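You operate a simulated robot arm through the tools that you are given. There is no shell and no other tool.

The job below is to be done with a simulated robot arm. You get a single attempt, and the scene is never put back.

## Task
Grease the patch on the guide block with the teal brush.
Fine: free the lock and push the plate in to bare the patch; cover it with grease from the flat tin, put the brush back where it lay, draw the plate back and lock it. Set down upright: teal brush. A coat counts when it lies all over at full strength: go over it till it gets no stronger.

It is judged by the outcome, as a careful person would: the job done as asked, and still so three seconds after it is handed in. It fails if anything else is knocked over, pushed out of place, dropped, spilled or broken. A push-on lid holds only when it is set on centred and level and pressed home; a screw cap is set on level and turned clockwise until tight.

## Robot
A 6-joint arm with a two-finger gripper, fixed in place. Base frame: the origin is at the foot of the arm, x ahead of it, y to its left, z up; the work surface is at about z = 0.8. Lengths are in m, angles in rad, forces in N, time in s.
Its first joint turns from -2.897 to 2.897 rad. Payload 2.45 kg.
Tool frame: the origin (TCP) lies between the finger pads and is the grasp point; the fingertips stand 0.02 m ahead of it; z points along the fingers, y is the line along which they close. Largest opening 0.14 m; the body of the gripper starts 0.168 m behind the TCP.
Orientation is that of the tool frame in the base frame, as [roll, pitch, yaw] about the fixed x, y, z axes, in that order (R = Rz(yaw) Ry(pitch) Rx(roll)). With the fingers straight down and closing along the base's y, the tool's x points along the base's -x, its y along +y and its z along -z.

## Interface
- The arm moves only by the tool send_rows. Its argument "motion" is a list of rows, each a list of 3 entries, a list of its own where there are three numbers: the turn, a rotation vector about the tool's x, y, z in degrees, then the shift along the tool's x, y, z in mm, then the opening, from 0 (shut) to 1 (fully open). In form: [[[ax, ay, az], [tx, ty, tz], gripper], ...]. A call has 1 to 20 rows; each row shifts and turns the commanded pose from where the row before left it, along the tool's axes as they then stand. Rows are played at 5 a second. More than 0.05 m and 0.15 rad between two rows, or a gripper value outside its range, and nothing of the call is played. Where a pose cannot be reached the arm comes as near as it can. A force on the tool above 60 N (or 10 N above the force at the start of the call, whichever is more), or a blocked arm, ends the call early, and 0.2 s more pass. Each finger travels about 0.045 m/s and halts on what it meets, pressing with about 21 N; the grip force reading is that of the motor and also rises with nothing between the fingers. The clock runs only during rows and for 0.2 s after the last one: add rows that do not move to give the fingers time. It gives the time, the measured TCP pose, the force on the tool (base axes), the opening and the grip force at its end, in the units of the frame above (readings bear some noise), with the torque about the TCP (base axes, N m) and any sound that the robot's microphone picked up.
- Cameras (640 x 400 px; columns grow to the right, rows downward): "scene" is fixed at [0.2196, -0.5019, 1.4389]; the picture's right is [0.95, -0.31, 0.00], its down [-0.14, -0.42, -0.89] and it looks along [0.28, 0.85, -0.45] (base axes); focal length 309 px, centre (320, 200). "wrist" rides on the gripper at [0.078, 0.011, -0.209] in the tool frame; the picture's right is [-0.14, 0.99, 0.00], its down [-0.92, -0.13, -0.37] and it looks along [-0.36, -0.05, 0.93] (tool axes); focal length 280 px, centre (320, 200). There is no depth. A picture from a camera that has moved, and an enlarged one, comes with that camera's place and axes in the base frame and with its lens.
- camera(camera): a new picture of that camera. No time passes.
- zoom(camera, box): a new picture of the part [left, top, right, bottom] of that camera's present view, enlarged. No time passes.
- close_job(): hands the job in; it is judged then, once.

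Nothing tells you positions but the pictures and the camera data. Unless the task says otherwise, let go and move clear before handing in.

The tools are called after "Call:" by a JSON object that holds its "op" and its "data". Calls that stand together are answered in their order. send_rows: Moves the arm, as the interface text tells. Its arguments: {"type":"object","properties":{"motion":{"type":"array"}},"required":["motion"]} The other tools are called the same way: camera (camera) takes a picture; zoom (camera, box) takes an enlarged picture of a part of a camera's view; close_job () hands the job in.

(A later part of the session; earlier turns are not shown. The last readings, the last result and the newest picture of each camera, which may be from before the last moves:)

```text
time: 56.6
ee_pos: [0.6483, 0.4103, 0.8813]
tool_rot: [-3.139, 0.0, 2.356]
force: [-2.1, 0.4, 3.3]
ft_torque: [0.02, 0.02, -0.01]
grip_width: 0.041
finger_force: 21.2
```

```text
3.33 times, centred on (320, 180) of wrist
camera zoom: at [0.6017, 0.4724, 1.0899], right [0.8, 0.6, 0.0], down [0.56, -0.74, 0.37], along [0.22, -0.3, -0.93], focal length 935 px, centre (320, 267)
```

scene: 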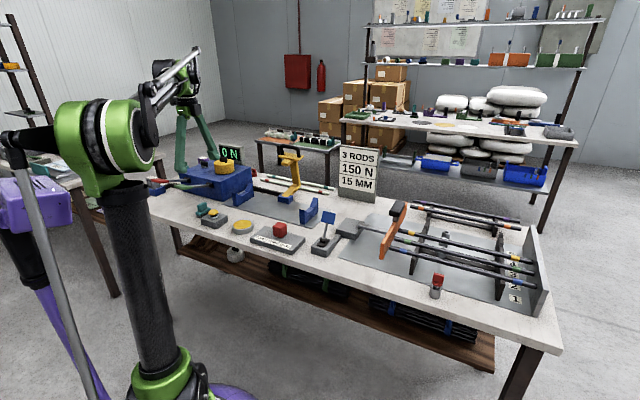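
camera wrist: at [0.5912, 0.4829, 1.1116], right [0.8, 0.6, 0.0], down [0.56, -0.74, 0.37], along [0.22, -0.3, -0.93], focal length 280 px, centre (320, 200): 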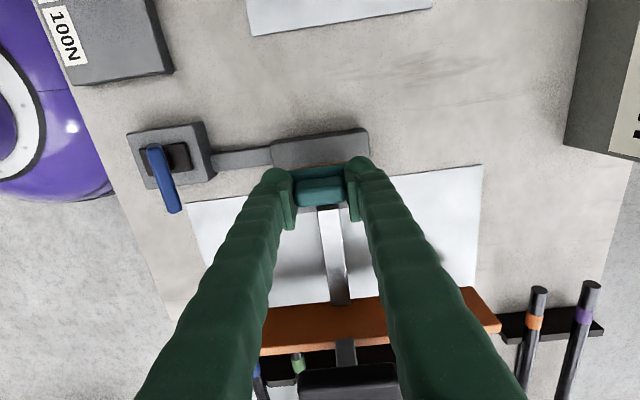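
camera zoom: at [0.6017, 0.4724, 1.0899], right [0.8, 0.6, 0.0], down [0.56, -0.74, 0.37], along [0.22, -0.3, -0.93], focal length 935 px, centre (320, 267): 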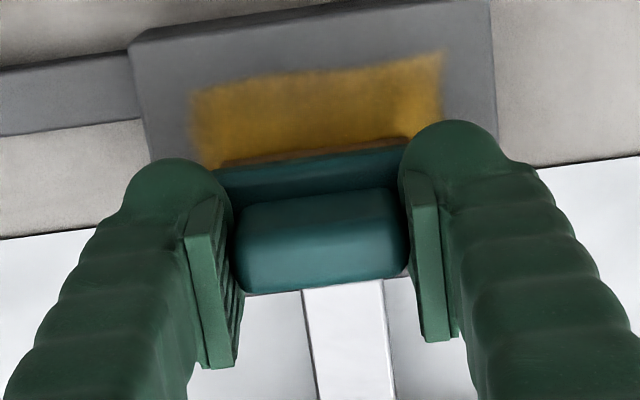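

The coat has grown and its outer outline is becoming visible. I'll lift and move toward the plate side a little to see the whole pattern.

Call:
{"op": "send_rows", "data": {"motion": [[[0, 0, 0], [0, 0, -20], 0.2], [[0, 0, 0], [0, 0, -40], 0.2], [[0, 0, 0], [-25, 0, -20], 0.2], [[0, 0, 0], [-20, 0, 0], 0.2], [[0, 0, 0], [0, 0, 0], 0.2]]}}

Call:
{"op": "zoom", "data": {"camera": "wrist", "box": [240, 80, 400, 220]}}

Call:
{"op": "zoom", "data": {"camera": "scene", "box": [325, 200, 375, 240]}}

```text
time: 57.8
ee_pos: [0.6801, 0.3772, 0.9615]
tool_rot: [-3.138, 0.001, 2.357]
force: [-0.8, -0.2, -1.5]
ft_torque: [0.01, 0.03, 0.05]
grip_width: 0.0411
finger_force: 21.1
```

```text
2.86 times, centred on (320, 150) of wrist
camera zoom: at [0.6339, 0.4409, 1.1696], right [0.8, 0.6, 0.0], down [0.56, -0.74, 0.37], along [0.22, -0.3, -0.93], focal length 801 px, centre (320, 343)
```

zoom: 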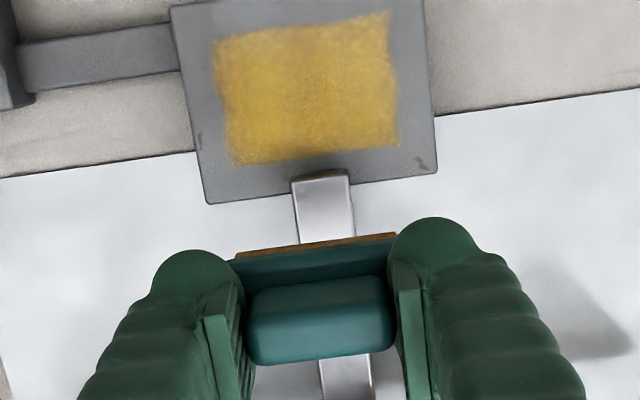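

```text
10.00 times, centred on (350, 220) of scene
camera zoom: at [0.2196, -0.5019, 1.4389], right [0.95, -0.31, 0.0], down [-0.14, -0.42, -0.89], along [0.28, 0.85, -0.45], focal length 3086 px, centre (20, 0)
```

zoom: 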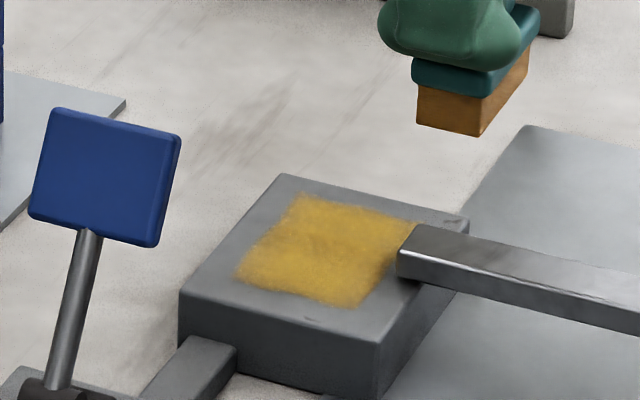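

The coat shows the patch: about 70 × 52 mm, centred on the block at s 0.161 and a 0.752, and fully clear of the bar. The brush is shorter than the patch, so I'll stroke in two lanes, starting with the near side.

Call:
{"op": "send_rows", "data": {"motion": [[[0, 0, 0], [45, -7, 0], 0.2], [[0, 0, 0], [0, 0, 40], 0.2], [[0, 0, 0], [0, 0, 34], 0.2], [[0, 0, 0], [0, 0, 6.3], 0.2], [[0, 0, 0], [-6, 0, 0], 0.2], [[0, 0, 0], [5.5, 0, 0], 0.2], [[0, 0, 0], [5.5, 0, 0], 0.2], [[0, 0, 0], [5.5, 0, 0], 0.2], [[0, 0, 0], [5.5, 0, 0], 0.2], [[0, 0, 0], [5.5, 0, 0], 0.2], [[0, 0, 0], [5.5, 0, 0], 0.2], [[0, 0, 0], [5.5, 0, 0], 0.2], [[0, 0, 0], [-5.5, 0, 0], 0.2], [[0, 0, 0], [-5.5, 0, 0], 0.2], [[0, 0, 0], [-5.5, 0, 0], 0.2], [[0, 0, 0], [-5.5, 0, 0], 0.2], [[0, 0, 0], [-5.5, 0, 0], 0.2], [[0, 0, 0], [-5.5, 0, 0], 0.2], [[0, 0, 0], [-5.5, 0, 0], 0.2], [[0, 0, 0], [0, 10, 0], 0.2]]}}

Call:
{"op": "send_rows", "data": {"motion": [[[0, 0, 0], [0, 10, 0], 0.2], [[0, 0, 0], [5.5, 0, 0], 0.2], [[0, 0, 0], [5.5, 0, 0], 0.2], [[0, 0, 0], [5.5, 0, 0], 0.2], [[0, 0, 0], [5.5, 0, 0], 0.2], [[0, 0, 0], [5.5, 0, 0], 0.2], [[0, 0, 0], [5.5, 0, 0], 0.2], [[0, 0, 0], [5.5, 0, 0], 0.2], [[0, 0, 0], [-5.5, 0, 0], 0.2], [[0, 0, 0], [-5.5, 0, 0], 0.2], [[0, 0, 0], [-5.5, 0, 0], 0.2], [[0, 0, 0], [-5.5, 0, 0], 0.2], [[0, 0, 0], [-5.5, 0, 0], 0.2], [[0, 0, 0], [-5.5, 0, 0], 0.2], [[0, 0, 0], [-5.5, 0, 0], 0.2], [[0, 0, 0], [0, 0, 0], 0.2]]}}

Call:
{"op": "zoom", "data": {"camera": "wrist", "box": [240, 80, 400, 220]}}

Call:
{"op": "zoom", "data": {"camera": "scene", "box": [325, 200, 375, 240]}}

```text
time: 62.0
ee_pos: [0.6542, 0.4054, 0.8796]
tool_rot: [-3.138, 0.002, 2.355]
force: [-4.3, -4.9, 15.5]
ft_torque: [-0.12, 0.04, -0.07]
grip_width: 0.0408
finger_force: 21.0
```

```text
time: 65.4
ee_pos: [0.6611, 0.4154, 0.8807]
tool_rot: [-3.139, 0.0, 2.356]
force: [0.4, -0.4, -1.3]
ft_torque: [-0.03, 0.01, 0.0]
grip_width: 0.0409
finger_force: 21.2
```

```text
2.86 times, centred on (320, 150) of wrist
camera zoom: at [0.6153, 0.4776, 1.0898], right [0.8, 0.6, 0.0], down [0.56, -0.74, 0.37], along [0.22, -0.3, -0.93], focal length 801 px, centre (320, 343)
```

zoom: 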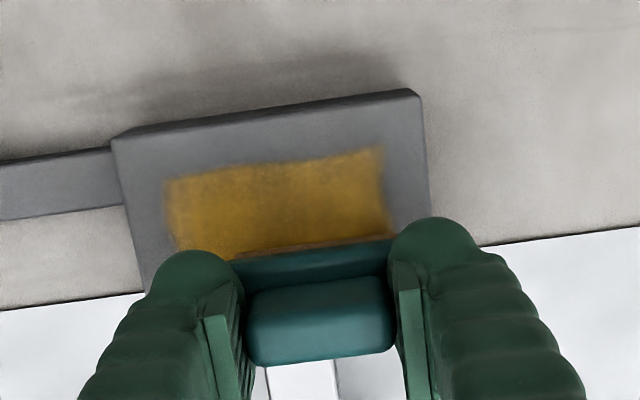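

```text
10.00 times, centred on (350, 220) of scene
camera zoom: at [0.2196, -0.5019, 1.4389], right [0.95, -0.31, 0.0], down [-0.14, -0.42, -0.89], along [0.28, 0.85, -0.45], focal length 3086 px, centre (20, 0)
```

zoom: 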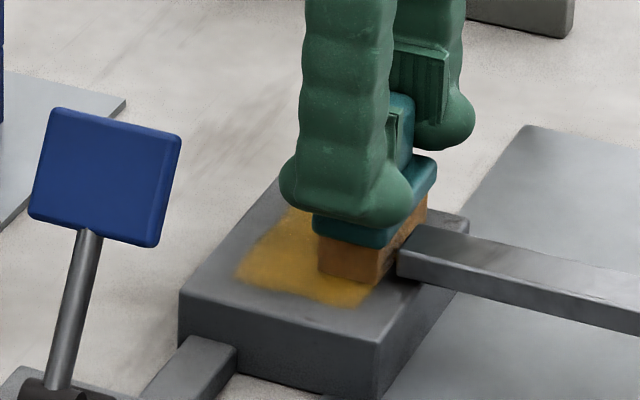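

Call:
{"op": "send_rows", "data": {"motion": [[[0, 0, 0], [0, 0, -40], 0.2], [[0, 0, 0], [-20, 0, -40], 0.2], [[0, 0, 0], [-20, -13, 0], 0.2], [[0, 0, 0], [0, 0, 0], 0.2]]}}

Call:
{"op": "zoom", "data": {"camera": "wrist", "box": [240, 80, 400, 220]}}

Call:
{"op": "zoom", "data": {"camera": "scene", "box": [325, 200, 375, 240]}}

```text
time: 66.4
ee_pos: [0.6801, 0.3779, 0.9599]
tool_rot: [-3.139, 0.0, 2.357]
force: [0.8, -0.7, -0.9]
ft_torque: [0.05, 0.0, 0.0]
grip_width: 0.0407
finger_force: 21.3
```

```text
2.86 times, centred on (320, 150) of wrist
camera zoom: at [0.634, 0.441, 1.169], right [0.8, 0.6, 0.0], down [0.56, -0.74, 0.37], along [0.22, -0.3, -0.93], focal length 801 px, centre (320, 343)
```

zoom: 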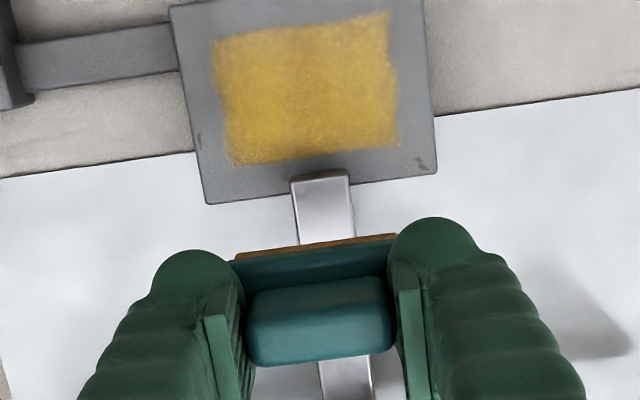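

```text
10.00 times, centred on (350, 220) of scene
camera zoom: at [0.2196, -0.5019, 1.4389], right [0.95, -0.31, 0.0], down [-0.14, -0.42, -0.89], along [0.28, 0.85, -0.45], focal length 3086 px, centre (20, 0)
```

zoom: 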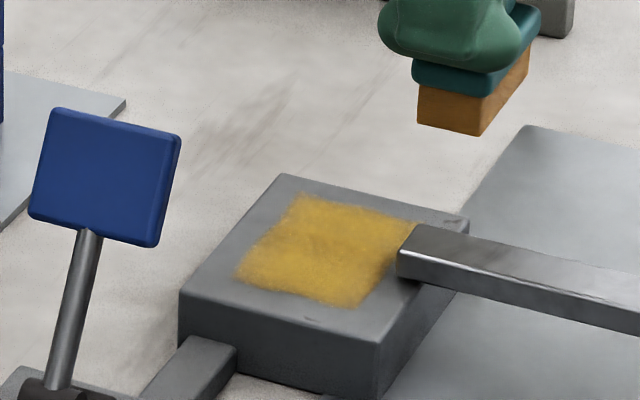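

The coat looks unchanged by these passes. To be sure it is at full strength and not starved by a dry brush or light contact, I'll look closely now, then reload and go over it again.

Call:
{"op": "zoom", "data": {"camera": "wrist", "box": [280, 75, 350, 145]}}

Call:
{"op": "zoom", "data": {"camera": "scene", "box": [340, 214, 366, 234]}}

```text
5.71 times, centred on (315, 110) of wrist
camera zoom: at [0.634, 0.441, 1.169], right [0.8, 0.6, 0.0], down [0.56, -0.74, 0.37], along [0.22, -0.3, -0.93], focal length 1602 px, centre (349, 714)
```

zoom: 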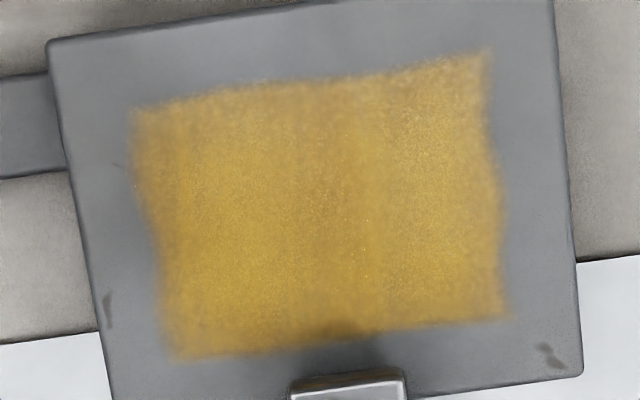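

```text
16.00 times, centred on (353, 224) of scene
camera zoom: at [0.2196, -0.5019, 1.4389], right [0.95, -0.31, 0.0], down [-0.14, -0.42, -0.89], along [0.28, 0.85, -0.45], focal length 4938 px, centre (-208, -184)
```

zoom: 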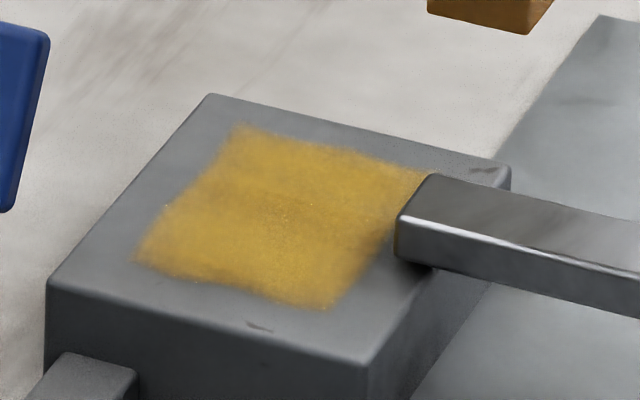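

I see a mostly even amber coat with ragged edges, slightly thinner near the bar. I'll take the brush back to the tin for a fresh load.

Call:
{"op": "send_rows", "data": {"motion": [[[0, 0, 0], [0, 0, -40], 0.2], [[0, 0, 0], [0, 0, -40], 0.2], [[0, 0, 0], [43.4, -17, 0], 0.2], [[0, 0, 0], [43.4, -17, 0], 0.2], [[0, 0, 0], [43.4, -17, 0], 0.2], [[0, 0, 0], [43.4, -17, 0], 0.2], [[0, 0, 0], [43.4, -17, 0], 0.2], [[0, 0, 0], [43.4, -17, 0], 0.2], [[0, 0, 0], [43.4, -17, 0], 0.2], [[0, 0, 0], [43.4, -17, 0], 0.2], [[0, 0, 0], [43.4, -17, 0], 0.2], [[0, 0, 0], [43.4, -17, 0], 0.2], [[0, 0, 0], [0, 0, 40], 0.2], [[0, 0, 0], [0, 0, 40], 0.2], [[0, 0, 0], [0, 0, 40], 0.2], [[0, 0, 0], [0, 0, 25], 0.2], [[0, 0, 0], [0, 0, 0], 0.2]]}}

Call:
{"op": "zoom", "data": {"camera": "wrist", "box": [265, 110, 375, 220]}}

Call:
{"op": "zoom", "data": {"camera": "scene", "box": [228, 195, 262, 238]}}

```text
time: 70.0
ee_pos: [0.255, 0.5625, 0.8941]
tool_rot: [-3.138, -0.001, 2.355]
force: [0.3, 0.1, -1.6]
ft_torque: [0.0, 0.04, 0.02]
grip_width: 0.0411
finger_force: 20.7
```

```text
3.64 times, centred on (320, 165) of wrist
camera zoom: at [0.2084, 0.6265, 1.1035], right [0.8, 0.6, 0.0], down [0.56, -0.74, 0.37], along [0.22, -0.3, -0.93], focal length 1020 px, centre (320, 327)
```

zoom: 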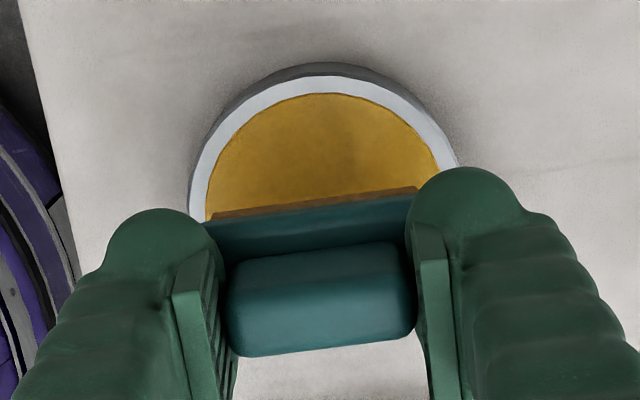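

```text
9.30 times, centred on (245, 216) of scene
camera zoom: at [0.2196, -0.5019, 1.4389], right [0.95, -0.31, 0.0], down [-0.14, -0.42, -0.89], along [0.28, 0.85, -0.45], focal length 2871 px, centre (1018, 46)
```

zoom: 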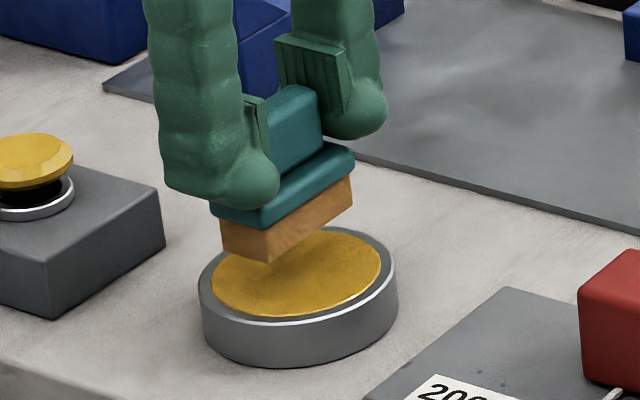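

Call:
{"op": "zoom", "data": {"camera": "scene", "box": [232, 195, 258, 222]}}

Call:
{"op": "zoom", "data": {"camera": "wrist", "box": [285, 150, 355, 220]}}

```text
14.81 times, centred on (245, 208) of scene
camera zoom: at [0.2196, -0.5019, 1.4389], right [0.95, -0.31, 0.0], down [-0.14, -0.42, -0.89], along [0.28, 0.85, -0.45], focal length 4572 px, centre (1431, 74)
```

zoom: 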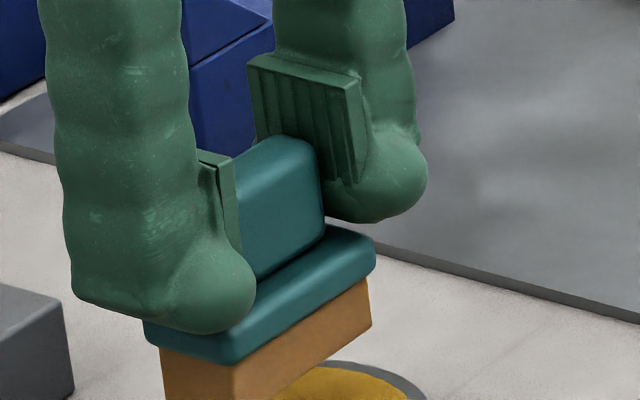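

```text
5.71 times, centred on (320, 185) of wrist
camera zoom: at [0.2084, 0.6265, 1.1035], right [0.8, 0.6, 0.0], down [0.56, -0.74, 0.37], along [0.22, -0.3, -0.93], focal length 1602 px, centre (320, 286)
```

zoom: 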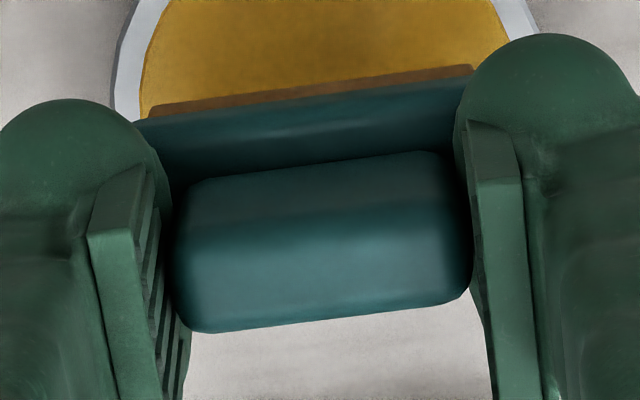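

Call:
{"op": "send_rows", "data": {"motion": [[[0, 0, 0], [2.7, 0, 8], 0.2], [[0, 0, 0], [0, 0, 8], 0.2], [[0, 0, 0], [0, 0, 2], 0.2], [[0, 0, 0], [0, 0, 0], 0.2]]}}

Call:
{"op": "zoom", "data": {"camera": "scene", "box": [228, 195, 262, 238]}}

```text
time: 71.0
ee_pos: [0.2514, 0.5656, 0.8778]
tool_rot: [-3.137, 0.0, 2.357]
force: [0.3, -0.1, -0.3]
ft_torque: [-0.01, 0.01, 0.02]
grip_width: 0.0407
finger_force: 21.4
```

```text
9.30 times, centred on (245, 216) of scene
camera zoom: at [0.2196, -0.5019, 1.4389], right [0.95, -0.31, 0.0], down [-0.14, -0.42, -0.89], along [0.28, 0.85, -0.45], focal length 2871 px, centre (1018, 46)
```

zoom: 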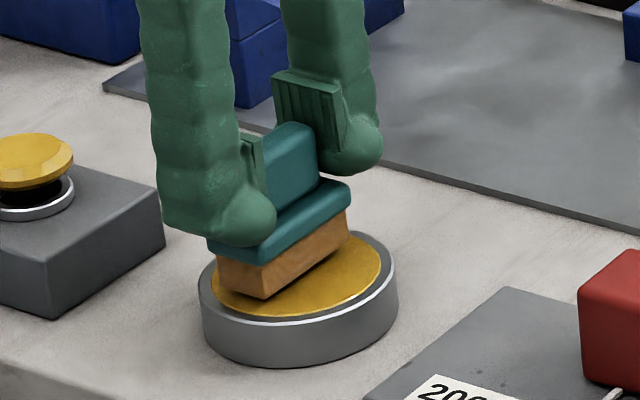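

Call:
{"op": "send_rows", "data": {"motion": [[[0, 0, 0], [0, 0, 1.5], 0.2], [[0, 0, 0], [0, 0, 1.5], 0.2], [[0, 0, 0], [0, 0, 1], 0.2], [[0, 0, 0], [0, 0, 0], 0.2]]}}

Call:
{"op": "zoom", "data": {"camera": "scene", "box": [228, 195, 262, 238]}}

```text
time: 72.0
ee_pos: [0.2523, 0.5658, 0.8738]
tool_rot: [-3.137, -0.001, 2.356]
force: [-0.1, 0.3, -0.4]
ft_torque: [0.02, 0.0, -0.01]
grip_width: 0.0409
finger_force: 21.1
```

```text
9.30 times, centred on (245, 216) of scene
camera zoom: at [0.2196, -0.5019, 1.4389], right [0.95, -0.31, 0.0], down [-0.14, -0.42, -0.89], along [0.28, 0.85, -0.45], focal length 2871 px, centre (1018, 46)
```

zoom: 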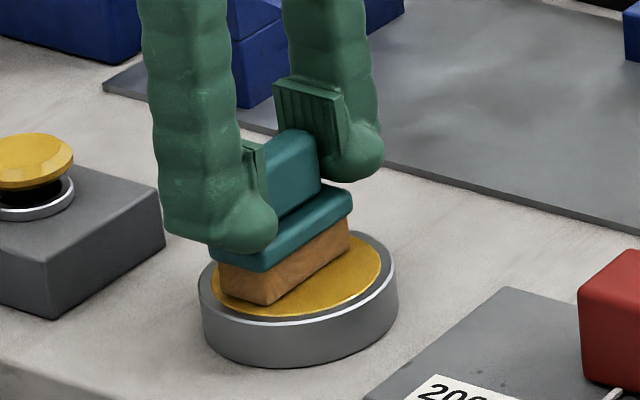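

Call:
{"op": "send_rows", "data": {"motion": [[[0, 0, 0], [0, 0, 1], 0.2], [[0, 0, 0], [0, 0, 1], 0.2], [[0, 0, 0], [0, 0, 0], 0.2]]}}

Call:
{"op": "zoom", "data": {"camera": "scene", "box": [228, 195, 262, 238]}}

```text
time: 72.8
ee_pos: [0.2505, 0.566, 0.872]
tool_rot: [-3.138, 0.0, 2.356]
force: [1.8, 0.1, 6.8]
ft_torque: [0.03, -0.05, 0.02]
grip_width: 0.0409
finger_force: 21.2
```

```text
9.30 times, centred on (245, 216) of scene
camera zoom: at [0.2196, -0.5019, 1.4389], right [0.95, -0.31, 0.0], down [-0.14, -0.42, -0.89], along [0.28, 0.85, -0.45], focal length 2871 px, centre (1018, 46)
```

zoom: 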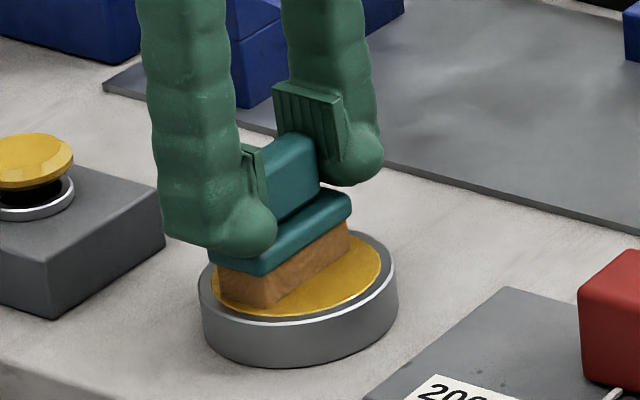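

The brush touches the grease at about 7 N. I'll press slightly and dwell so it loads fully, then lift and return to the block.

Call:
{"op": "send_rows", "data": {"motion": [[[0, 0, 0], [0, 0, 0.5], 0.2], [[0, 0, 0], [0, 0, 0], 0.2], [[0, 0, 0], [0, 0, 0], 0.2], [[0, 0, 0], [0, 0, 0], 0.2]]}}

Call:
{"op": "zoom", "data": {"camera": "scene", "box": [228, 195, 262, 238]}}

```text
time: 73.8
ee_pos: [0.2511, 0.5656, 0.8713]
tool_rot: [-3.14, 0.001, 2.356]
force: [0.7, -0.5, 17.3]
ft_torque: [-0.03, 0.04, 0.01]
grip_width: 0.0411
finger_force: 21.0
```

```text
9.30 times, centred on (245, 216) of scene
camera zoom: at [0.2196, -0.5019, 1.4389], right [0.95, -0.31, 0.0], down [-0.14, -0.42, -0.89], along [0.28, 0.85, -0.45], focal length 2871 px, centre (1018, 46)
```

zoom: 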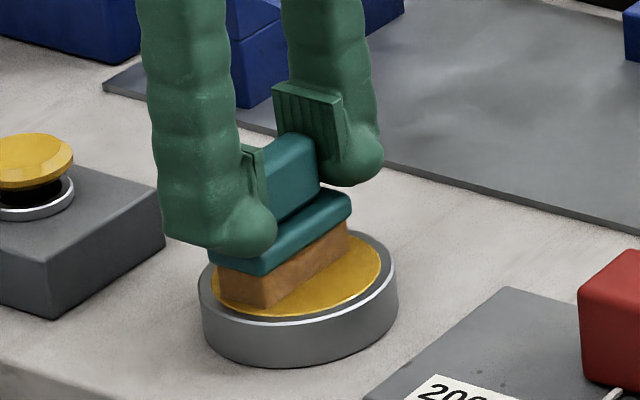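

Call:
{"op": "send_rows", "data": {"motion": [[[0, 0, 0], [0, 0, -15], 0.2], [[0, 0, 0], [0, 0, -40], 0.2], [[0, 0, 0], [0, 0, -40], 0.2], [[0, 0, 0], [0, 0, -40], 0.2], [[0, 0, 0], [0, 0, -35], 0.2], [[0, 0, 0], [-39, 16.3, 0], 0.2], [[0, 0, 0], [-39, 16.3, 0], 0.2], [[0, 0, 0], [-39, 16.3, 0], 0.2], [[0, 0, 0], [-39, 16.3, 0], 0.2], [[0, 0, 0], [-39, 16.3, 0], 0.2], [[0, 0, 0], [-39, 16.3, 0], 0.2], [[0, 0, 0], [-39, 16.3, 0], 0.2], [[0, 0, 0], [-39, 16.3, 0], 0.2], [[0, 0, 0], [-39, 16.3, 0], 0.2], [[0, 0, 0], [-39, 16.3, 0], 0.2], [[0, 0, 0], [0, 0, 40], 0.2], [[0, 0, 0], [0, 0, 40], 0.2], [[0, 0, 0], [0, 0, 40], 0.2], [[0, 0, 0], [0, 0, 34], 0.2], [[0, 0, 0], [0, 0, 0], 0.2]]}}

Call:
{"op": "zoom", "data": {"camera": "wrist", "box": [240, 80, 400, 220]}}

Call:
{"op": "zoom", "data": {"camera": "scene", "box": [325, 200, 375, 240]}}

```text
time: 78.0
ee_pos: [0.6428, 0.4065, 0.8855]
tool_rot: [-3.137, 0.0, 2.355]
force: [-0.3, -0.3, -1.2]
ft_torque: [0.03, -0.01, 0.02]
grip_width: 0.0409
finger_force: 20.9
```

```text
2.86 times, centred on (320, 150) of wrist
camera zoom: at [0.5975, 0.4682, 1.0947], right [0.8, 0.6, 0.0], down [0.56, -0.74, 0.37], along [0.22, -0.3, -0.93], focal length 801 px, centre (320, 343)
```

zoom: 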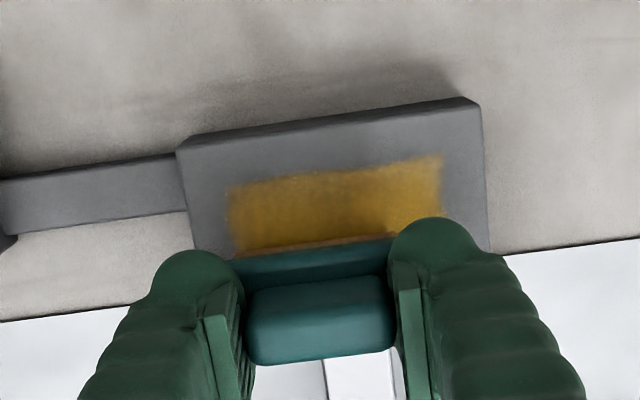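

```text
10.00 times, centred on (350, 220) of scene
camera zoom: at [0.2196, -0.5019, 1.4389], right [0.95, -0.31, 0.0], down [-0.14, -0.42, -0.89], along [0.28, 0.85, -0.45], focal length 3086 px, centre (20, 0)
```

zoom: 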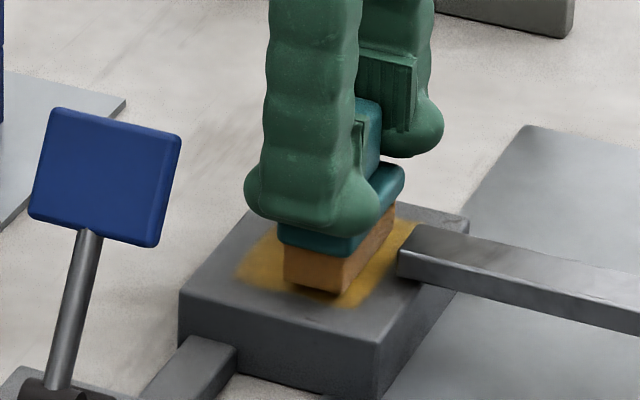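

Call:
{"op": "send_rows", "data": {"motion": [[[0, 0, 0], [0, 0, 3], 0.2], [[0, 0, 0], [0, 0, 2], 0.2], [[0, 0, 0], [0, 0, 1], 0.2], [[0, 0, 0], [0, 0, 0.7], 0.2], [[0, 0, 0], [0, 0, 0], 0.2]]}}

```text
time: 79.2
ee_pos: [0.6436, 0.4057, 0.8791]
tool_rot: [-3.138, 0.001, 2.358]
force: [-0.2, -0.1, -1.1]
ft_torque: [0.01, -0.01, -0.01]
grip_width: 0.0407
finger_force: 21.3
```

Call:
{"op": "send_rows", "data": {"motion": [[[0, 0, 0], [0, 0, 0.7], 0.2], [[0, 0, 0], [0, 0, 0.7], 0.2], [[0, 0, 0], [0, 0, 0], 0.2]]}}

```text
time: 80.0
ee_pos: [0.6424, 0.4049, 0.8798]
tool_rot: [-3.141, 0.001, 2.357]
force: [5.3, 2.4, 17.9]
ft_torque: [0.05, -0.12, 0.0]
grip_width: 0.0407
finger_force: 20.8
```

The brush is on the block with 18 N. I'll stroke the near-side lane now.

Call:
{"op": "send_rows", "data": {"motion": [[[0, 0, 0], [-6, 0, 0], 0.2], [[0, 0, 0], [5, 0, 0], 0.2], [[0, 0, 0], [5, 0, 0], 0.2], [[0, 0, 0], [5, 0, 0], 0.2], [[0, 0, 0], [5, 0, 0], 0.2], [[0, 0, 0], [5, 0, 0], 0.2], [[0, 0, 0], [5, 0, 0], 0.2], [[0, 0, 0], [5, 0, 0], 0.2], [[0, 0, 0], [5, 0, 0], 0.2], [[0, 0, 0], [0, 0, 0], 0.2]]}}

Call:
{"op": "zoom", "data": {"camera": "scene", "box": [325, 200, 375, 240]}}

```text
time: 82.2
ee_pos: [0.6199, 0.4307, 0.8777]
tool_rot: [-3.137, 0.001, 2.356]
force: [0.5, -0.7, -0.8]
ft_torque: [0.0, -0.02, -0.03]
grip_width: 0.0409
finger_force: 20.9
```

```text
10.00 times, centred on (350, 220) of scene
camera zoom: at [0.2196, -0.5019, 1.4389], right [0.95, -0.31, 0.0], down [-0.14, -0.42, -0.89], along [0.28, 0.85, -0.45], focal length 3086 px, centre (20, 0)
```

zoom: 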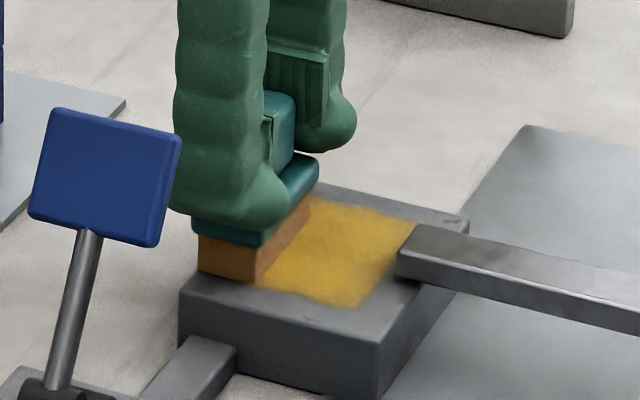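

Contact faded during the stroke because the brush creeps up a little between the fingers. I'll press down again in small steps and stroke back.

Call:
{"op": "send_rows", "data": {"motion": [[[0, 0, 0], [-4, 0, 0], 0.2], [[0, 0, 0], [0, 0, 1], 0.2], [[0, 0, 0], [0, 0, 0.8], 0.2], [[0, 0, 0], [0, 0, 0], 0.2]]}}

Call:
{"op": "zoom", "data": {"camera": "scene", "box": [325, 200, 375, 240]}}

Call:
{"op": "zoom", "data": {"camera": "wrist", "box": [240, 80, 400, 220]}}

```text
time: 83.2
ee_pos: [0.6217, 0.427, 0.8785]
tool_rot: [-3.14, 0.0, 2.356]
force: [5.3, 1.4, 18.8]
ft_torque: [0.1, -0.11, -0.02]
grip_width: 0.0407
finger_force: 20.6
```

```text
10.00 times, centred on (350, 220) of scene
camera zoom: at [0.2196, -0.5019, 1.4389], right [0.95, -0.31, 0.0], down [-0.14, -0.42, -0.89], along [0.28, 0.85, -0.45], focal length 3086 px, centre (20, 0)
```

zoom: 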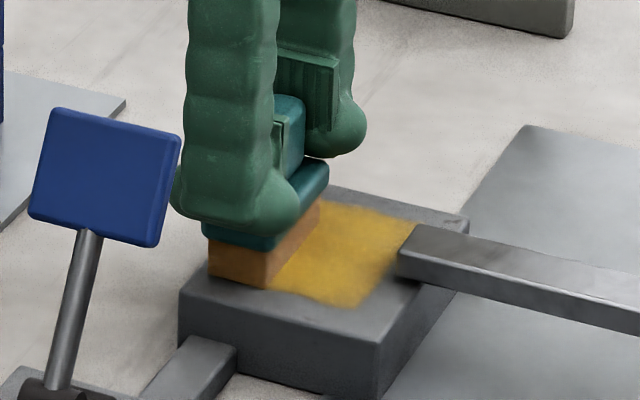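

```text
2.86 times, centred on (320, 150) of wrist
camera zoom: at [0.5757, 0.4895, 1.087], right [0.8, 0.6, 0.0], down [0.56, -0.74, 0.37], along [0.22, -0.3, -0.93], focal length 801 px, centre (320, 343)
```

zoom: 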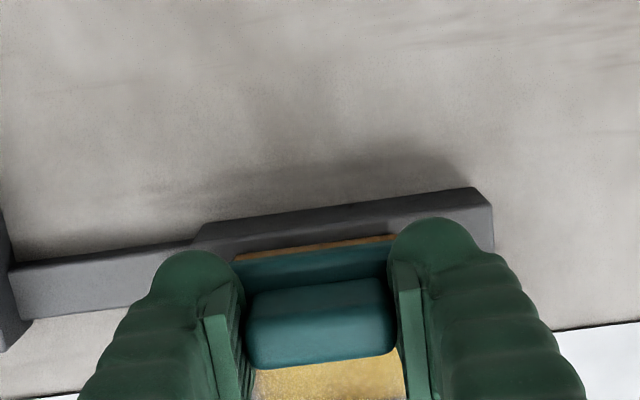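

Call:
{"op": "send_rows", "data": {"motion": [[[0, 0, 0], [-5, 0, 0.2], 0.2], [[0, 0, 0], [-5, 0, 0.2], 0.2], [[0, 0, 0], [-5, 0, 0.2], 0.2], [[0, 0, 0], [-5, 0, 0.2], 0.2], [[0, 0, 0], [-5, 0, 0.2], 0.2], [[0, 0, 0], [-5, 0, 0.2], 0.2], [[0, 0, 0], [-5, 0, 0.2], 0.2], [[0, 0, 0], [-3, 0, 0], 0.2], [[0, 0, 0], [0, 0, 0], 0.2]]}}

Call:
{"op": "zoom", "data": {"camera": "scene", "box": [325, 200, 375, 240]}}

Call:
{"op": "zoom", "data": {"camera": "wrist", "box": [240, 80, 400, 220]}}

```text
time: 85.2
ee_pos: [0.6466, 0.3995, 0.8767]
tool_rot: [-3.139, 0.002, 2.357]
force: [-9.6, 13.7, 48.7]
ft_torque: [0.57, 0.27, 0.03]
grip_width: 0.0409
finger_force: 21.2
```

```text
10.00 times, centred on (350, 220) of scene
camera zoom: at [0.2196, -0.5019, 1.4389], right [0.95, -0.31, 0.0], down [-0.14, -0.42, -0.89], along [0.28, 0.85, -0.45], focal length 3086 px, centre (20, 0)
```

zoom: 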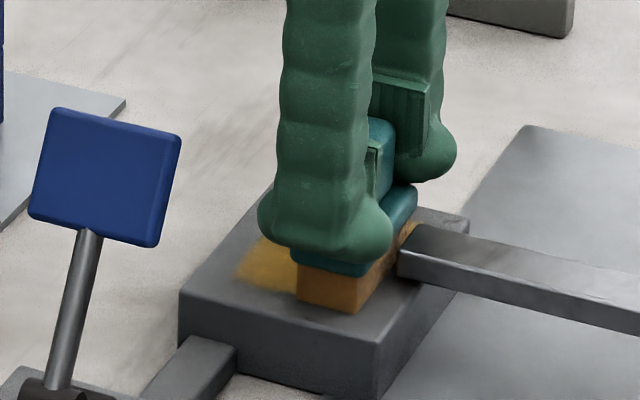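

```text
2.86 times, centred on (320, 150) of wrist
camera zoom: at [0.6004, 0.4626, 1.0862], right [0.8, 0.6, 0.0], down [0.56, -0.74, 0.37], along [0.22, -0.3, -0.93], focal length 801 px, centre (320, 343)
```

zoom: 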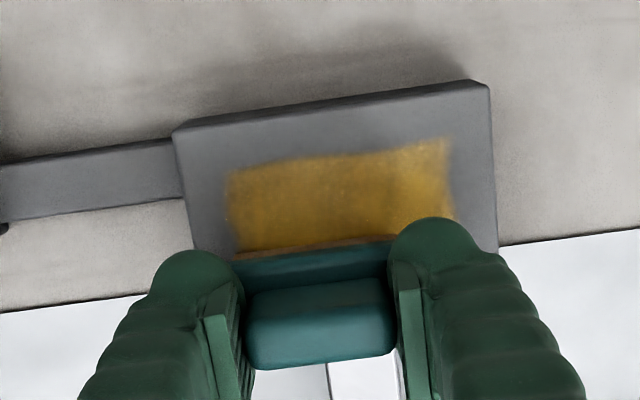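

The pressure got too high at 49 N, so I'll ease up 2.5 mm, then shift to the far-side lane and check the force.

Call:
{"op": "send_rows", "data": {"motion": [[[0, 0, 0], [0, 0, -2.5], 0.2], [[0, 0, 0], [0, 5, 0], 0.2], [[0, 0, 0], [0, 5, 0], 0.2], [[0, 0, 0], [0, 5, 0], 0.2], [[0, 0, 0], [0, 5, 0], 0.2], [[0, 0, 0], [0, 0, 0], 0.2]]}}

```text
time: 86.6
ee_pos: [0.6619, 0.4135, 0.8773]
tool_rot: [-3.139, 0.0, 2.355]
force: [0.1, 0.2, -1.9]
ft_torque: [0.01, 0.04, 0.02]
grip_width: 0.0409
finger_force: 21.4
```

Call:
{"op": "send_rows", "data": {"motion": [[[0, 0, 0], [0, 0, 0.8], 0.2], [[0, 0, 0], [0, 0, 0.7], 0.2], [[0, 0, 0], [0, 0, 0], 0.2]]}}

```text
time: 87.4
ee_pos: [0.6623, 0.4128, 0.8782]
tool_rot: [-3.14, 0.0, 2.356]
force: [5.3, 3.8, 20.2]
ft_torque: [0.07, -0.35, 0.04]
grip_width: 0.0409
finger_force: 21.6
```

Call:
{"op": "send_rows", "data": {"motion": [[[0, 0, 0], [5, 0, 0.1], 0.2], [[0, 0, 0], [5, 0, 0.1], 0.2], [[0, 0, 0], [5, 0, 0.1], 0.2], [[0, 0, 0], [5, 0, 0.1], 0.2], [[0, 0, 0], [5, 0, 0.1], 0.2], [[0, 0, 0], [5, 0, 0.1], 0.2], [[0, 0, 0], [5, 0, 0.1], 0.2], [[0, 0, 0], [4, 0, 0], 0.2], [[0, 0, 0], [0, 0, 0], 0.2]]}}

Call:
{"op": "zoom", "data": {"camera": "scene", "box": [325, 200, 375, 240]}}

```text
time: 89.4
ee_pos: [0.6347, 0.4399, 0.8774]
tool_rot: [-3.139, 0.0, 2.355]
force: [8.9, -8.1, 34.7]
ft_torque: [-0.25, -0.45, -0.06]
grip_width: 0.0407
finger_force: 20.8
```

```text
10.00 times, centred on (350, 220) of scene
camera zoom: at [0.2196, -0.5019, 1.4389], right [0.95, -0.31, 0.0], down [-0.14, -0.42, -0.89], along [0.28, 0.85, -0.45], focal length 3086 px, centre (20, 0)
```

zoom: 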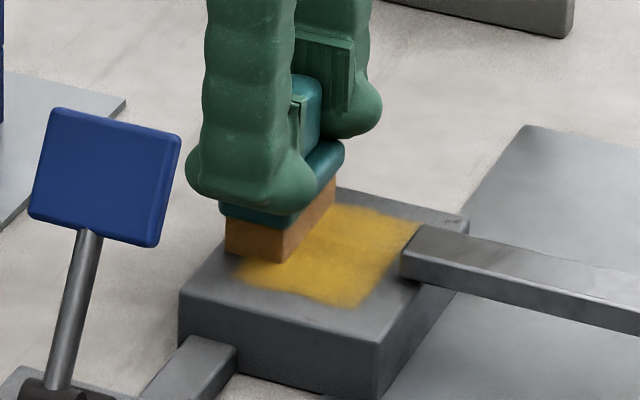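

Contact held throughout. I'll stroke back along this lane with slightly less pressure.

Call:
{"op": "send_rows", "data": {"motion": [[[0, 0, 0], [-4, 0, -0.6], 0.2], [[0, 0, 0], [-5, 0, 0], 0.2], [[0, 0, 0], [-5, 0, 0], 0.2], [[0, 0, 0], [-5, 0, 0], 0.2], [[0, 0, 0], [-5, 0, 0], 0.2], [[0, 0, 0], [-5, 0, 0], 0.2], [[0, 0, 0], [-5, 0, 0], 0.2], [[0, 0, 0], [-4, 0, 0], 0.2], [[0, 0, 0], [0, 0, 0], 0.2]]}}

Call:
{"op": "zoom", "data": {"camera": "wrist", "box": [240, 80, 400, 220]}}

```text
time: 91.4
ee_pos: [0.6612, 0.4142, 0.8772]
tool_rot: [-3.139, 0.0, 2.357]
force: [-7.1, 6.3, 25.6]
ft_torque: [0.37, 0.2, 0.04]
grip_width: 0.0409
finger_force: 21.1
```

```text
2.86 times, centred on (320, 150) of wrist
camera zoom: at [0.6151, 0.4769, 1.0864], right [0.8, 0.6, 0.0], down [0.56, -0.74, 0.37], along [0.22, -0.3, -0.93], focal length 801 px, centre (320, 343)
```

zoom: 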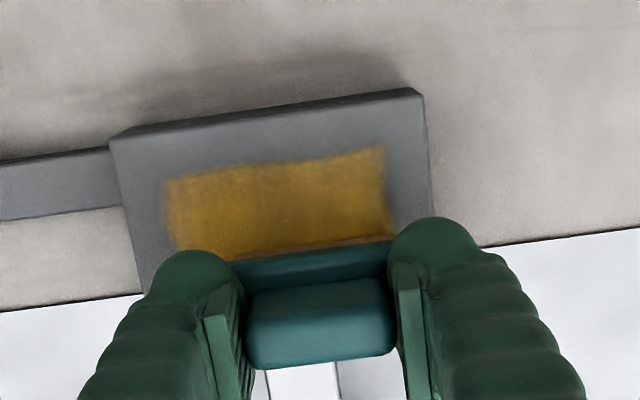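

Call:
{"op": "send_rows", "data": {"motion": [[[0, 0, 0], [0, -5, -0.3], 0.2], [[0, 0, 0], [0, -5, 0], 0.2], [[0, 0, 0], [0, -5, 0], 0.2], [[0, 0, 0], [0, -5, 0], 0.2], [[0, 0, 0], [5, 0, 0], 0.2], [[0, 0, 0], [5, 0, 0], 0.2], [[0, 0, 0], [5, 0, 0], 0.2], [[0, 0, 0], [5, 0, 0], 0.2], [[0, 0, 0], [5, 0, 0], 0.2], [[0, 0, 0], [5, 0, 0], 0.2], [[0, 0, 0], [5, 0, 0], 0.2], [[0, 0, 0], [4, 0, 0], 0.2]]}}

Call:
{"op": "send_rows", "data": {"motion": [[[0, 0, 0], [-4, 0, 0], 0.2], [[0, 0, 0], [-5, 0, 0], 0.2], [[0, 0, 0], [-5, 0, 0], 0.2], [[0, 0, 0], [-5, 0, 0], 0.2], [[0, 0, 0], [-5, 0, 0], 0.2], [[0, 0, 0], [-5, 0, 0], 0.2], [[0, 0, 0], [-5, 0, 0], 0.2], [[0, 0, 0], [-4, 0, 0], 0.2], [[0, 0, 0], [0, 0, 0], 0.2]]}}

Call:
{"op": "send_rows", "data": {"motion": [[[0, 0, 0], [0, 0, -40], 0.2], [[0, 0, 0], [-20, 7, -40], 0.2], [[0, 0, 0], [-18, 0, 0], 0.2], [[0, 0, 0], [0, 0, 0], 0.2]]}}

Call:
{"op": "zoom", "data": {"camera": "wrist", "box": [240, 80, 400, 220]}}

Call:
{"op": "zoom", "data": {"camera": "wrist", "box": [280, 75, 350, 145]}}

Call:
{"op": "zoom", "data": {"camera": "scene", "box": [340, 214, 366, 234]}}

```text
time: 94.0
ee_pos: [0.6197, 0.4289, 0.877]
tool_rot: [-3.137, 0.0, 2.356]
force: [0.5, -1.3, 1.6]
ft_torque: [-0.01, -0.07, -0.04]
grip_width: 0.041
finger_force: 20.8
```

```text
time: 96.0
ee_pos: [0.6461, 0.4008, 0.8781]
tool_rot: [-3.141, -0.001, 2.356]
force: [-5.8, 5.9, 22.4]
ft_torque: [0.35, 0.17, 0.01]
grip_width: 0.0411
finger_force: 21.0
```

```text
time: 97.0
ee_pos: [0.678, 0.3785, 0.9562]
tool_rot: [-3.138, 0.0, 2.358]
force: [0.0, -0.5, -1.9]
ft_torque: [-0.02, -0.03, 0.02]
grip_width: 0.0408
finger_force: 20.7
```

```text
2.86 times, centred on (320, 150) of wrist
camera zoom: at [0.6323, 0.441, 1.1655], right [0.8, 0.6, 0.0], down [0.56, -0.74, 0.37], along [0.22, -0.3, -0.93], focal length 801 px, centre (320, 343)
```

zoom: 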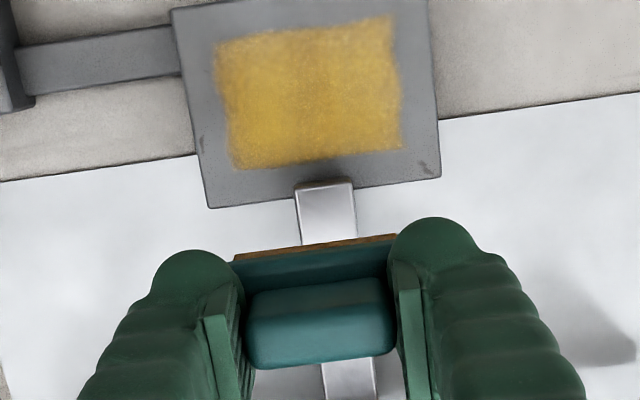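

```text
5.71 times, centred on (315, 110) of wrist
camera zoom: at [0.6323, 0.441, 1.1655], right [0.8, 0.6, 0.0], down [0.56, -0.74, 0.37], along [0.22, -0.3, -0.93], focal length 1602 px, centre (349, 714)
```

zoom: 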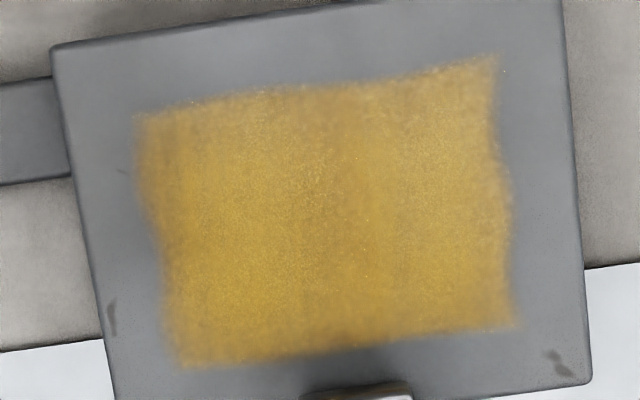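

```text
16.00 times, centred on (353, 224) of scene
camera zoom: at [0.2196, -0.5019, 1.4389], right [0.95, -0.31, 0.0], down [-0.14, -0.42, -0.89], along [0.28, 0.85, -0.45], focal length 4938 px, centre (-208, -184)
```

zoom: 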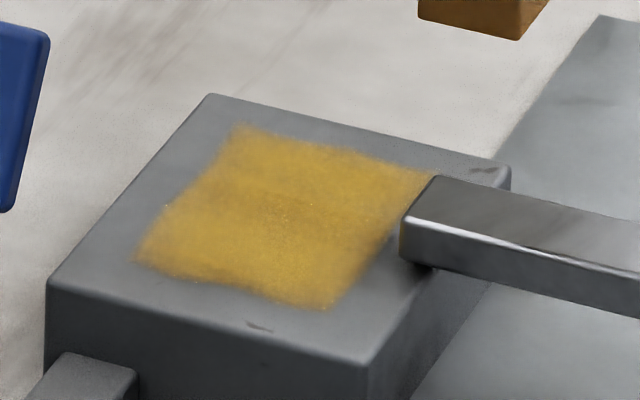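

The thin spot by the bar is now filled, and the coat looks fuller. I'll do one more full cycle, reload plus wider lanes at the edges, to confirm it gets no stronger.

Call:
{"op": "send_rows", "data": {"motion": [[[0, 0, 0], [0, 0, -40], 0.2], [[0, 0, 0], [0, 0, -40], 0.2], [[0, 0, 0], [43.4, -16.9, 0], 0.2], [[0, 0, 0], [43.4, -16.9, 0], 0.2], [[0, 0, 0], [43.4, -16.9, 0], 0.2], [[0, 0, 0], [43.4, -16.9, 0], 0.2], [[0, 0, 0], [43.4, -16.9, 0], 0.2], [[0, 0, 0], [43.4, -16.9, 0], 0.2], [[0, 0, 0], [43.4, -16.9, 0], 0.2], [[0, 0, 0], [43.4, -16.9, 0], 0.2], [[0, 0, 0], [43.4, -16.9, 0], 0.2], [[0, 0, 0], [43.4, -16.9, 0], 0.2], [[0, 0, 0], [0, 0, 40], 0.2], [[0, 0, 0], [0, 0, 40], 0.2], [[0, 0, 0], [0, 0, 40], 0.2], [[0, 0, 0], [0, 0, 30], 0.2], [[0, 0, 0], [0, 0, 0], 0.2]]}}

Call:
{"op": "zoom", "data": {"camera": "wrist", "box": [265, 110, 375, 220]}}

Call:
{"op": "zoom", "data": {"camera": "scene", "box": [228, 195, 262, 238]}}

```text
time: 100.6
ee_pos: [0.254, 0.5662, 0.8868]
tool_rot: [-3.139, -0.001, 2.356]
force: [0.1, 0.0, -1.4]
ft_torque: [0.0, 0.02, 0.03]
grip_width: 0.0408
finger_force: 21.2
```

```text
3.64 times, centred on (320, 165) of wrist
camera zoom: at [0.2068, 0.6294, 1.0958], right [0.8, 0.6, 0.0], down [0.56, -0.74, 0.37], along [0.22, -0.3, -0.93], focal length 1020 px, centre (320, 327)
```

zoom: 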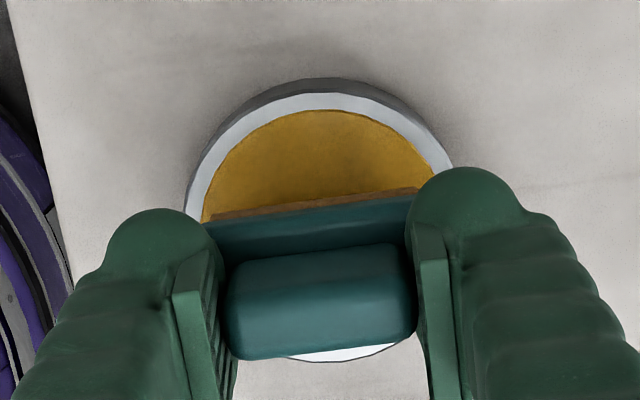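

```text
9.30 times, centred on (245, 216) of scene
camera zoom: at [0.2196, -0.5019, 1.4389], right [0.95, -0.31, 0.0], down [-0.14, -0.42, -0.89], along [0.28, 0.85, -0.45], focal length 2871 px, centre (1018, 46)
```

zoom: 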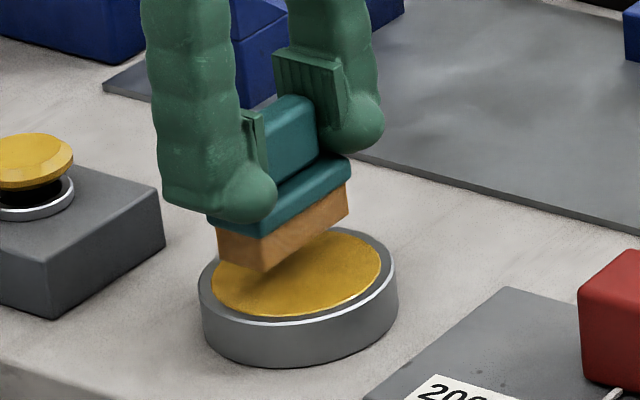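

Call:
{"op": "send_rows", "data": {"motion": [[[0, 0, 0], [0, -0.7, 8], 0.2], [[0, 0, 0], [0, 0, 6], 0.2], [[0, 0, 0], [0, 0, 2], 0.2], [[0, 0, 0], [0, 0, 0], 0.2]]}}

Call:
{"op": "send_rows", "data": {"motion": [[[0, 0, 0], [0, 0, 0.8], 0.2], [[0, 0, 0], [0, 0, 0], 0.2]]}}

Call:
{"op": "zoom", "data": {"camera": "scene", "box": [228, 195, 262, 238]}}

```text
time: 101.6
ee_pos: [0.2517, 0.5668, 0.8712]
tool_rot: [-3.138, -0.001, 2.357]
force: [0.0, 0.2, -1.3]
ft_torque: [0.0, -0.01, 0.02]
grip_width: 0.041
finger_force: 21.1
```

```text
time: 102.2
ee_pos: [0.2506, 0.5656, 0.8699]
tool_rot: [-3.14, 0.0, 2.357]
force: [-0.4, -0.2, -0.4]
ft_torque: [0.01, 0.01, 0.02]
grip_width: 0.0409
finger_force: 21.3
```

```text
9.30 times, centred on (245, 216) of scene
camera zoom: at [0.2196, -0.5019, 1.4389], right [0.95, -0.31, 0.0], down [-0.14, -0.42, -0.89], along [0.28, 0.85, -0.45], focal length 2871 px, centre (1018, 46)
```

zoom: 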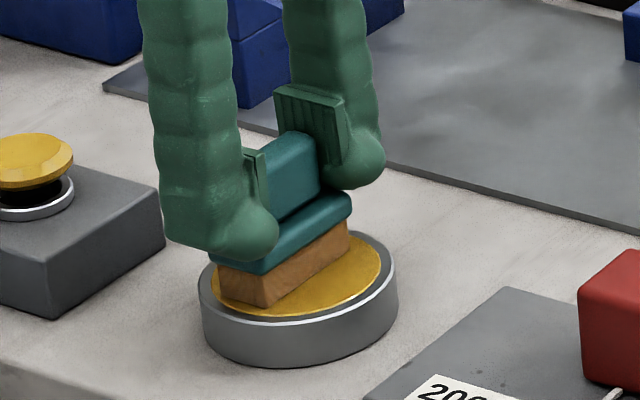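

Call:
{"op": "send_rows", "data": {"motion": [[[0, 0, 0], [0, 0, 0.8], 0.2], [[0, 0, 0], [0, 0, 0.5], 0.2], [[0, 0, 0], [0, 0, 0], 0.2]]}}

```text
time: 103.0
ee_pos: [0.2522, 0.5655, 0.8696]
tool_rot: [-3.14, 0.0, 2.356]
force: [-2.1, -2.2, 16.4]
ft_torque: [0.03, -0.07, 0.0]
grip_width: 0.0408
finger_force: 20.9
```

Call:
{"op": "send_rows", "data": {"motion": [[[0, 0, 0], [0, 0, 0], 0.2], [[0, 0, 0], [0, 0, -15], 0.2], [[0, 0, 0], [0, 0, -40], 0.2], [[0, 0, 0], [0, 0, -40], 0.2], [[0, 0, 0], [0, 0, -40], 0.2], [[0, 0, 0], [0, 0, -35], 0.2], [[0, 0, 0], [-39.3, 15.7, 0], 0.2], [[0, 0, 0], [-39.3, 15.7, 0], 0.2], [[0, 0, 0], [-39.3, 15.7, 0], 0.2], [[0, 0, 0], [-39.3, 15.7, 0], 0.2], [[0, 0, 0], [-39.3, 15.7, 0], 0.2], [[0, 0, 0], [-39.3, 15.7, 0], 0.2], [[0, 0, 0], [-39.3, 15.7, 0], 0.2], [[0, 0, 0], [-39.3, 15.7, 0], 0.2], [[0, 0, 0], [-39.3, 15.7, 0], 0.2], [[0, 0, 0], [-39.3, 15.7, 0], 0.2], [[0, 0, 0], [0, 0, 40], 0.2], [[0, 0, 0], [0, 0, 40], 0.2], [[0, 0, 0], [0, 0, 40], 0.2], [[0, 0, 0], [0, 0, 36], 0.2]]}}

Call:
{"op": "send_rows", "data": {"motion": [[[0, 0, 0], [0, 0, 3], 0.2], [[0, 0, 0], [0, 0, 1.5], 0.2], [[0, 0, 0], [0, 0, 0], 0.2]]}}

Call:
{"op": "zoom", "data": {"camera": "wrist", "box": [240, 80, 400, 220]}}

```text
time: 107.2
ee_pos: [0.6398, 0.3986, 0.8827]
tool_rot: [-3.137, 0.0, 2.355]
force: [0.2, 0.6, -1.1]
ft_torque: [-0.02, -0.02, -0.01]
grip_width: 0.0411
finger_force: 21.5
```

```text
time: 108.0
ee_pos: [0.6418, 0.3985, 0.8787]
tool_rot: [-3.138, -0.001, 2.358]
force: [0.1, -0.5, -1.3]
ft_torque: [-0.04, 0.03, 0.01]
grip_width: 0.0408
finger_force: 20.5
```

```text
2.86 times, centred on (320, 150) of wrist
camera zoom: at [0.5948, 0.4617, 1.0877], right [0.8, 0.6, 0.0], down [0.56, -0.74, 0.37], along [0.22, -0.3, -0.93], focal length 801 px, centre (320, 343)
```

zoom: 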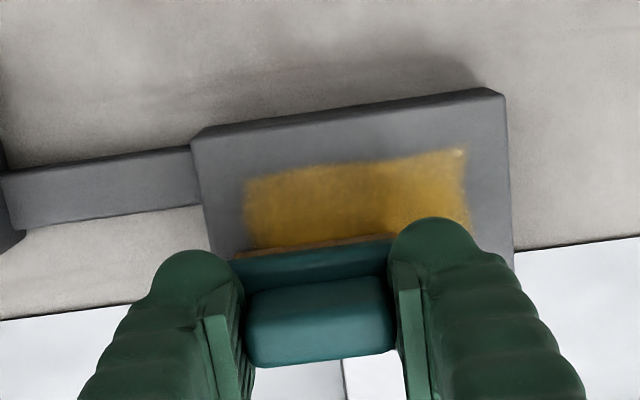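

Call:
{"op": "send_rows", "data": {"motion": [[[0, 0, 0], [0, 0, 1], 0.2], [[0, 0, 0], [0, 0, 1], 0.2], [[0, 0, 0], [0, 0, 0], 0.2]]}}

```text
time: 108.8
ee_pos: [0.6392, 0.3989, 0.8766]
tool_rot: [-3.14, 0.0, 2.357]
force: [4.0, 3.1, 25.4]
ft_torque: [0.11, -0.15, 0.01]
grip_width: 0.0408
finger_force: 21.0
```

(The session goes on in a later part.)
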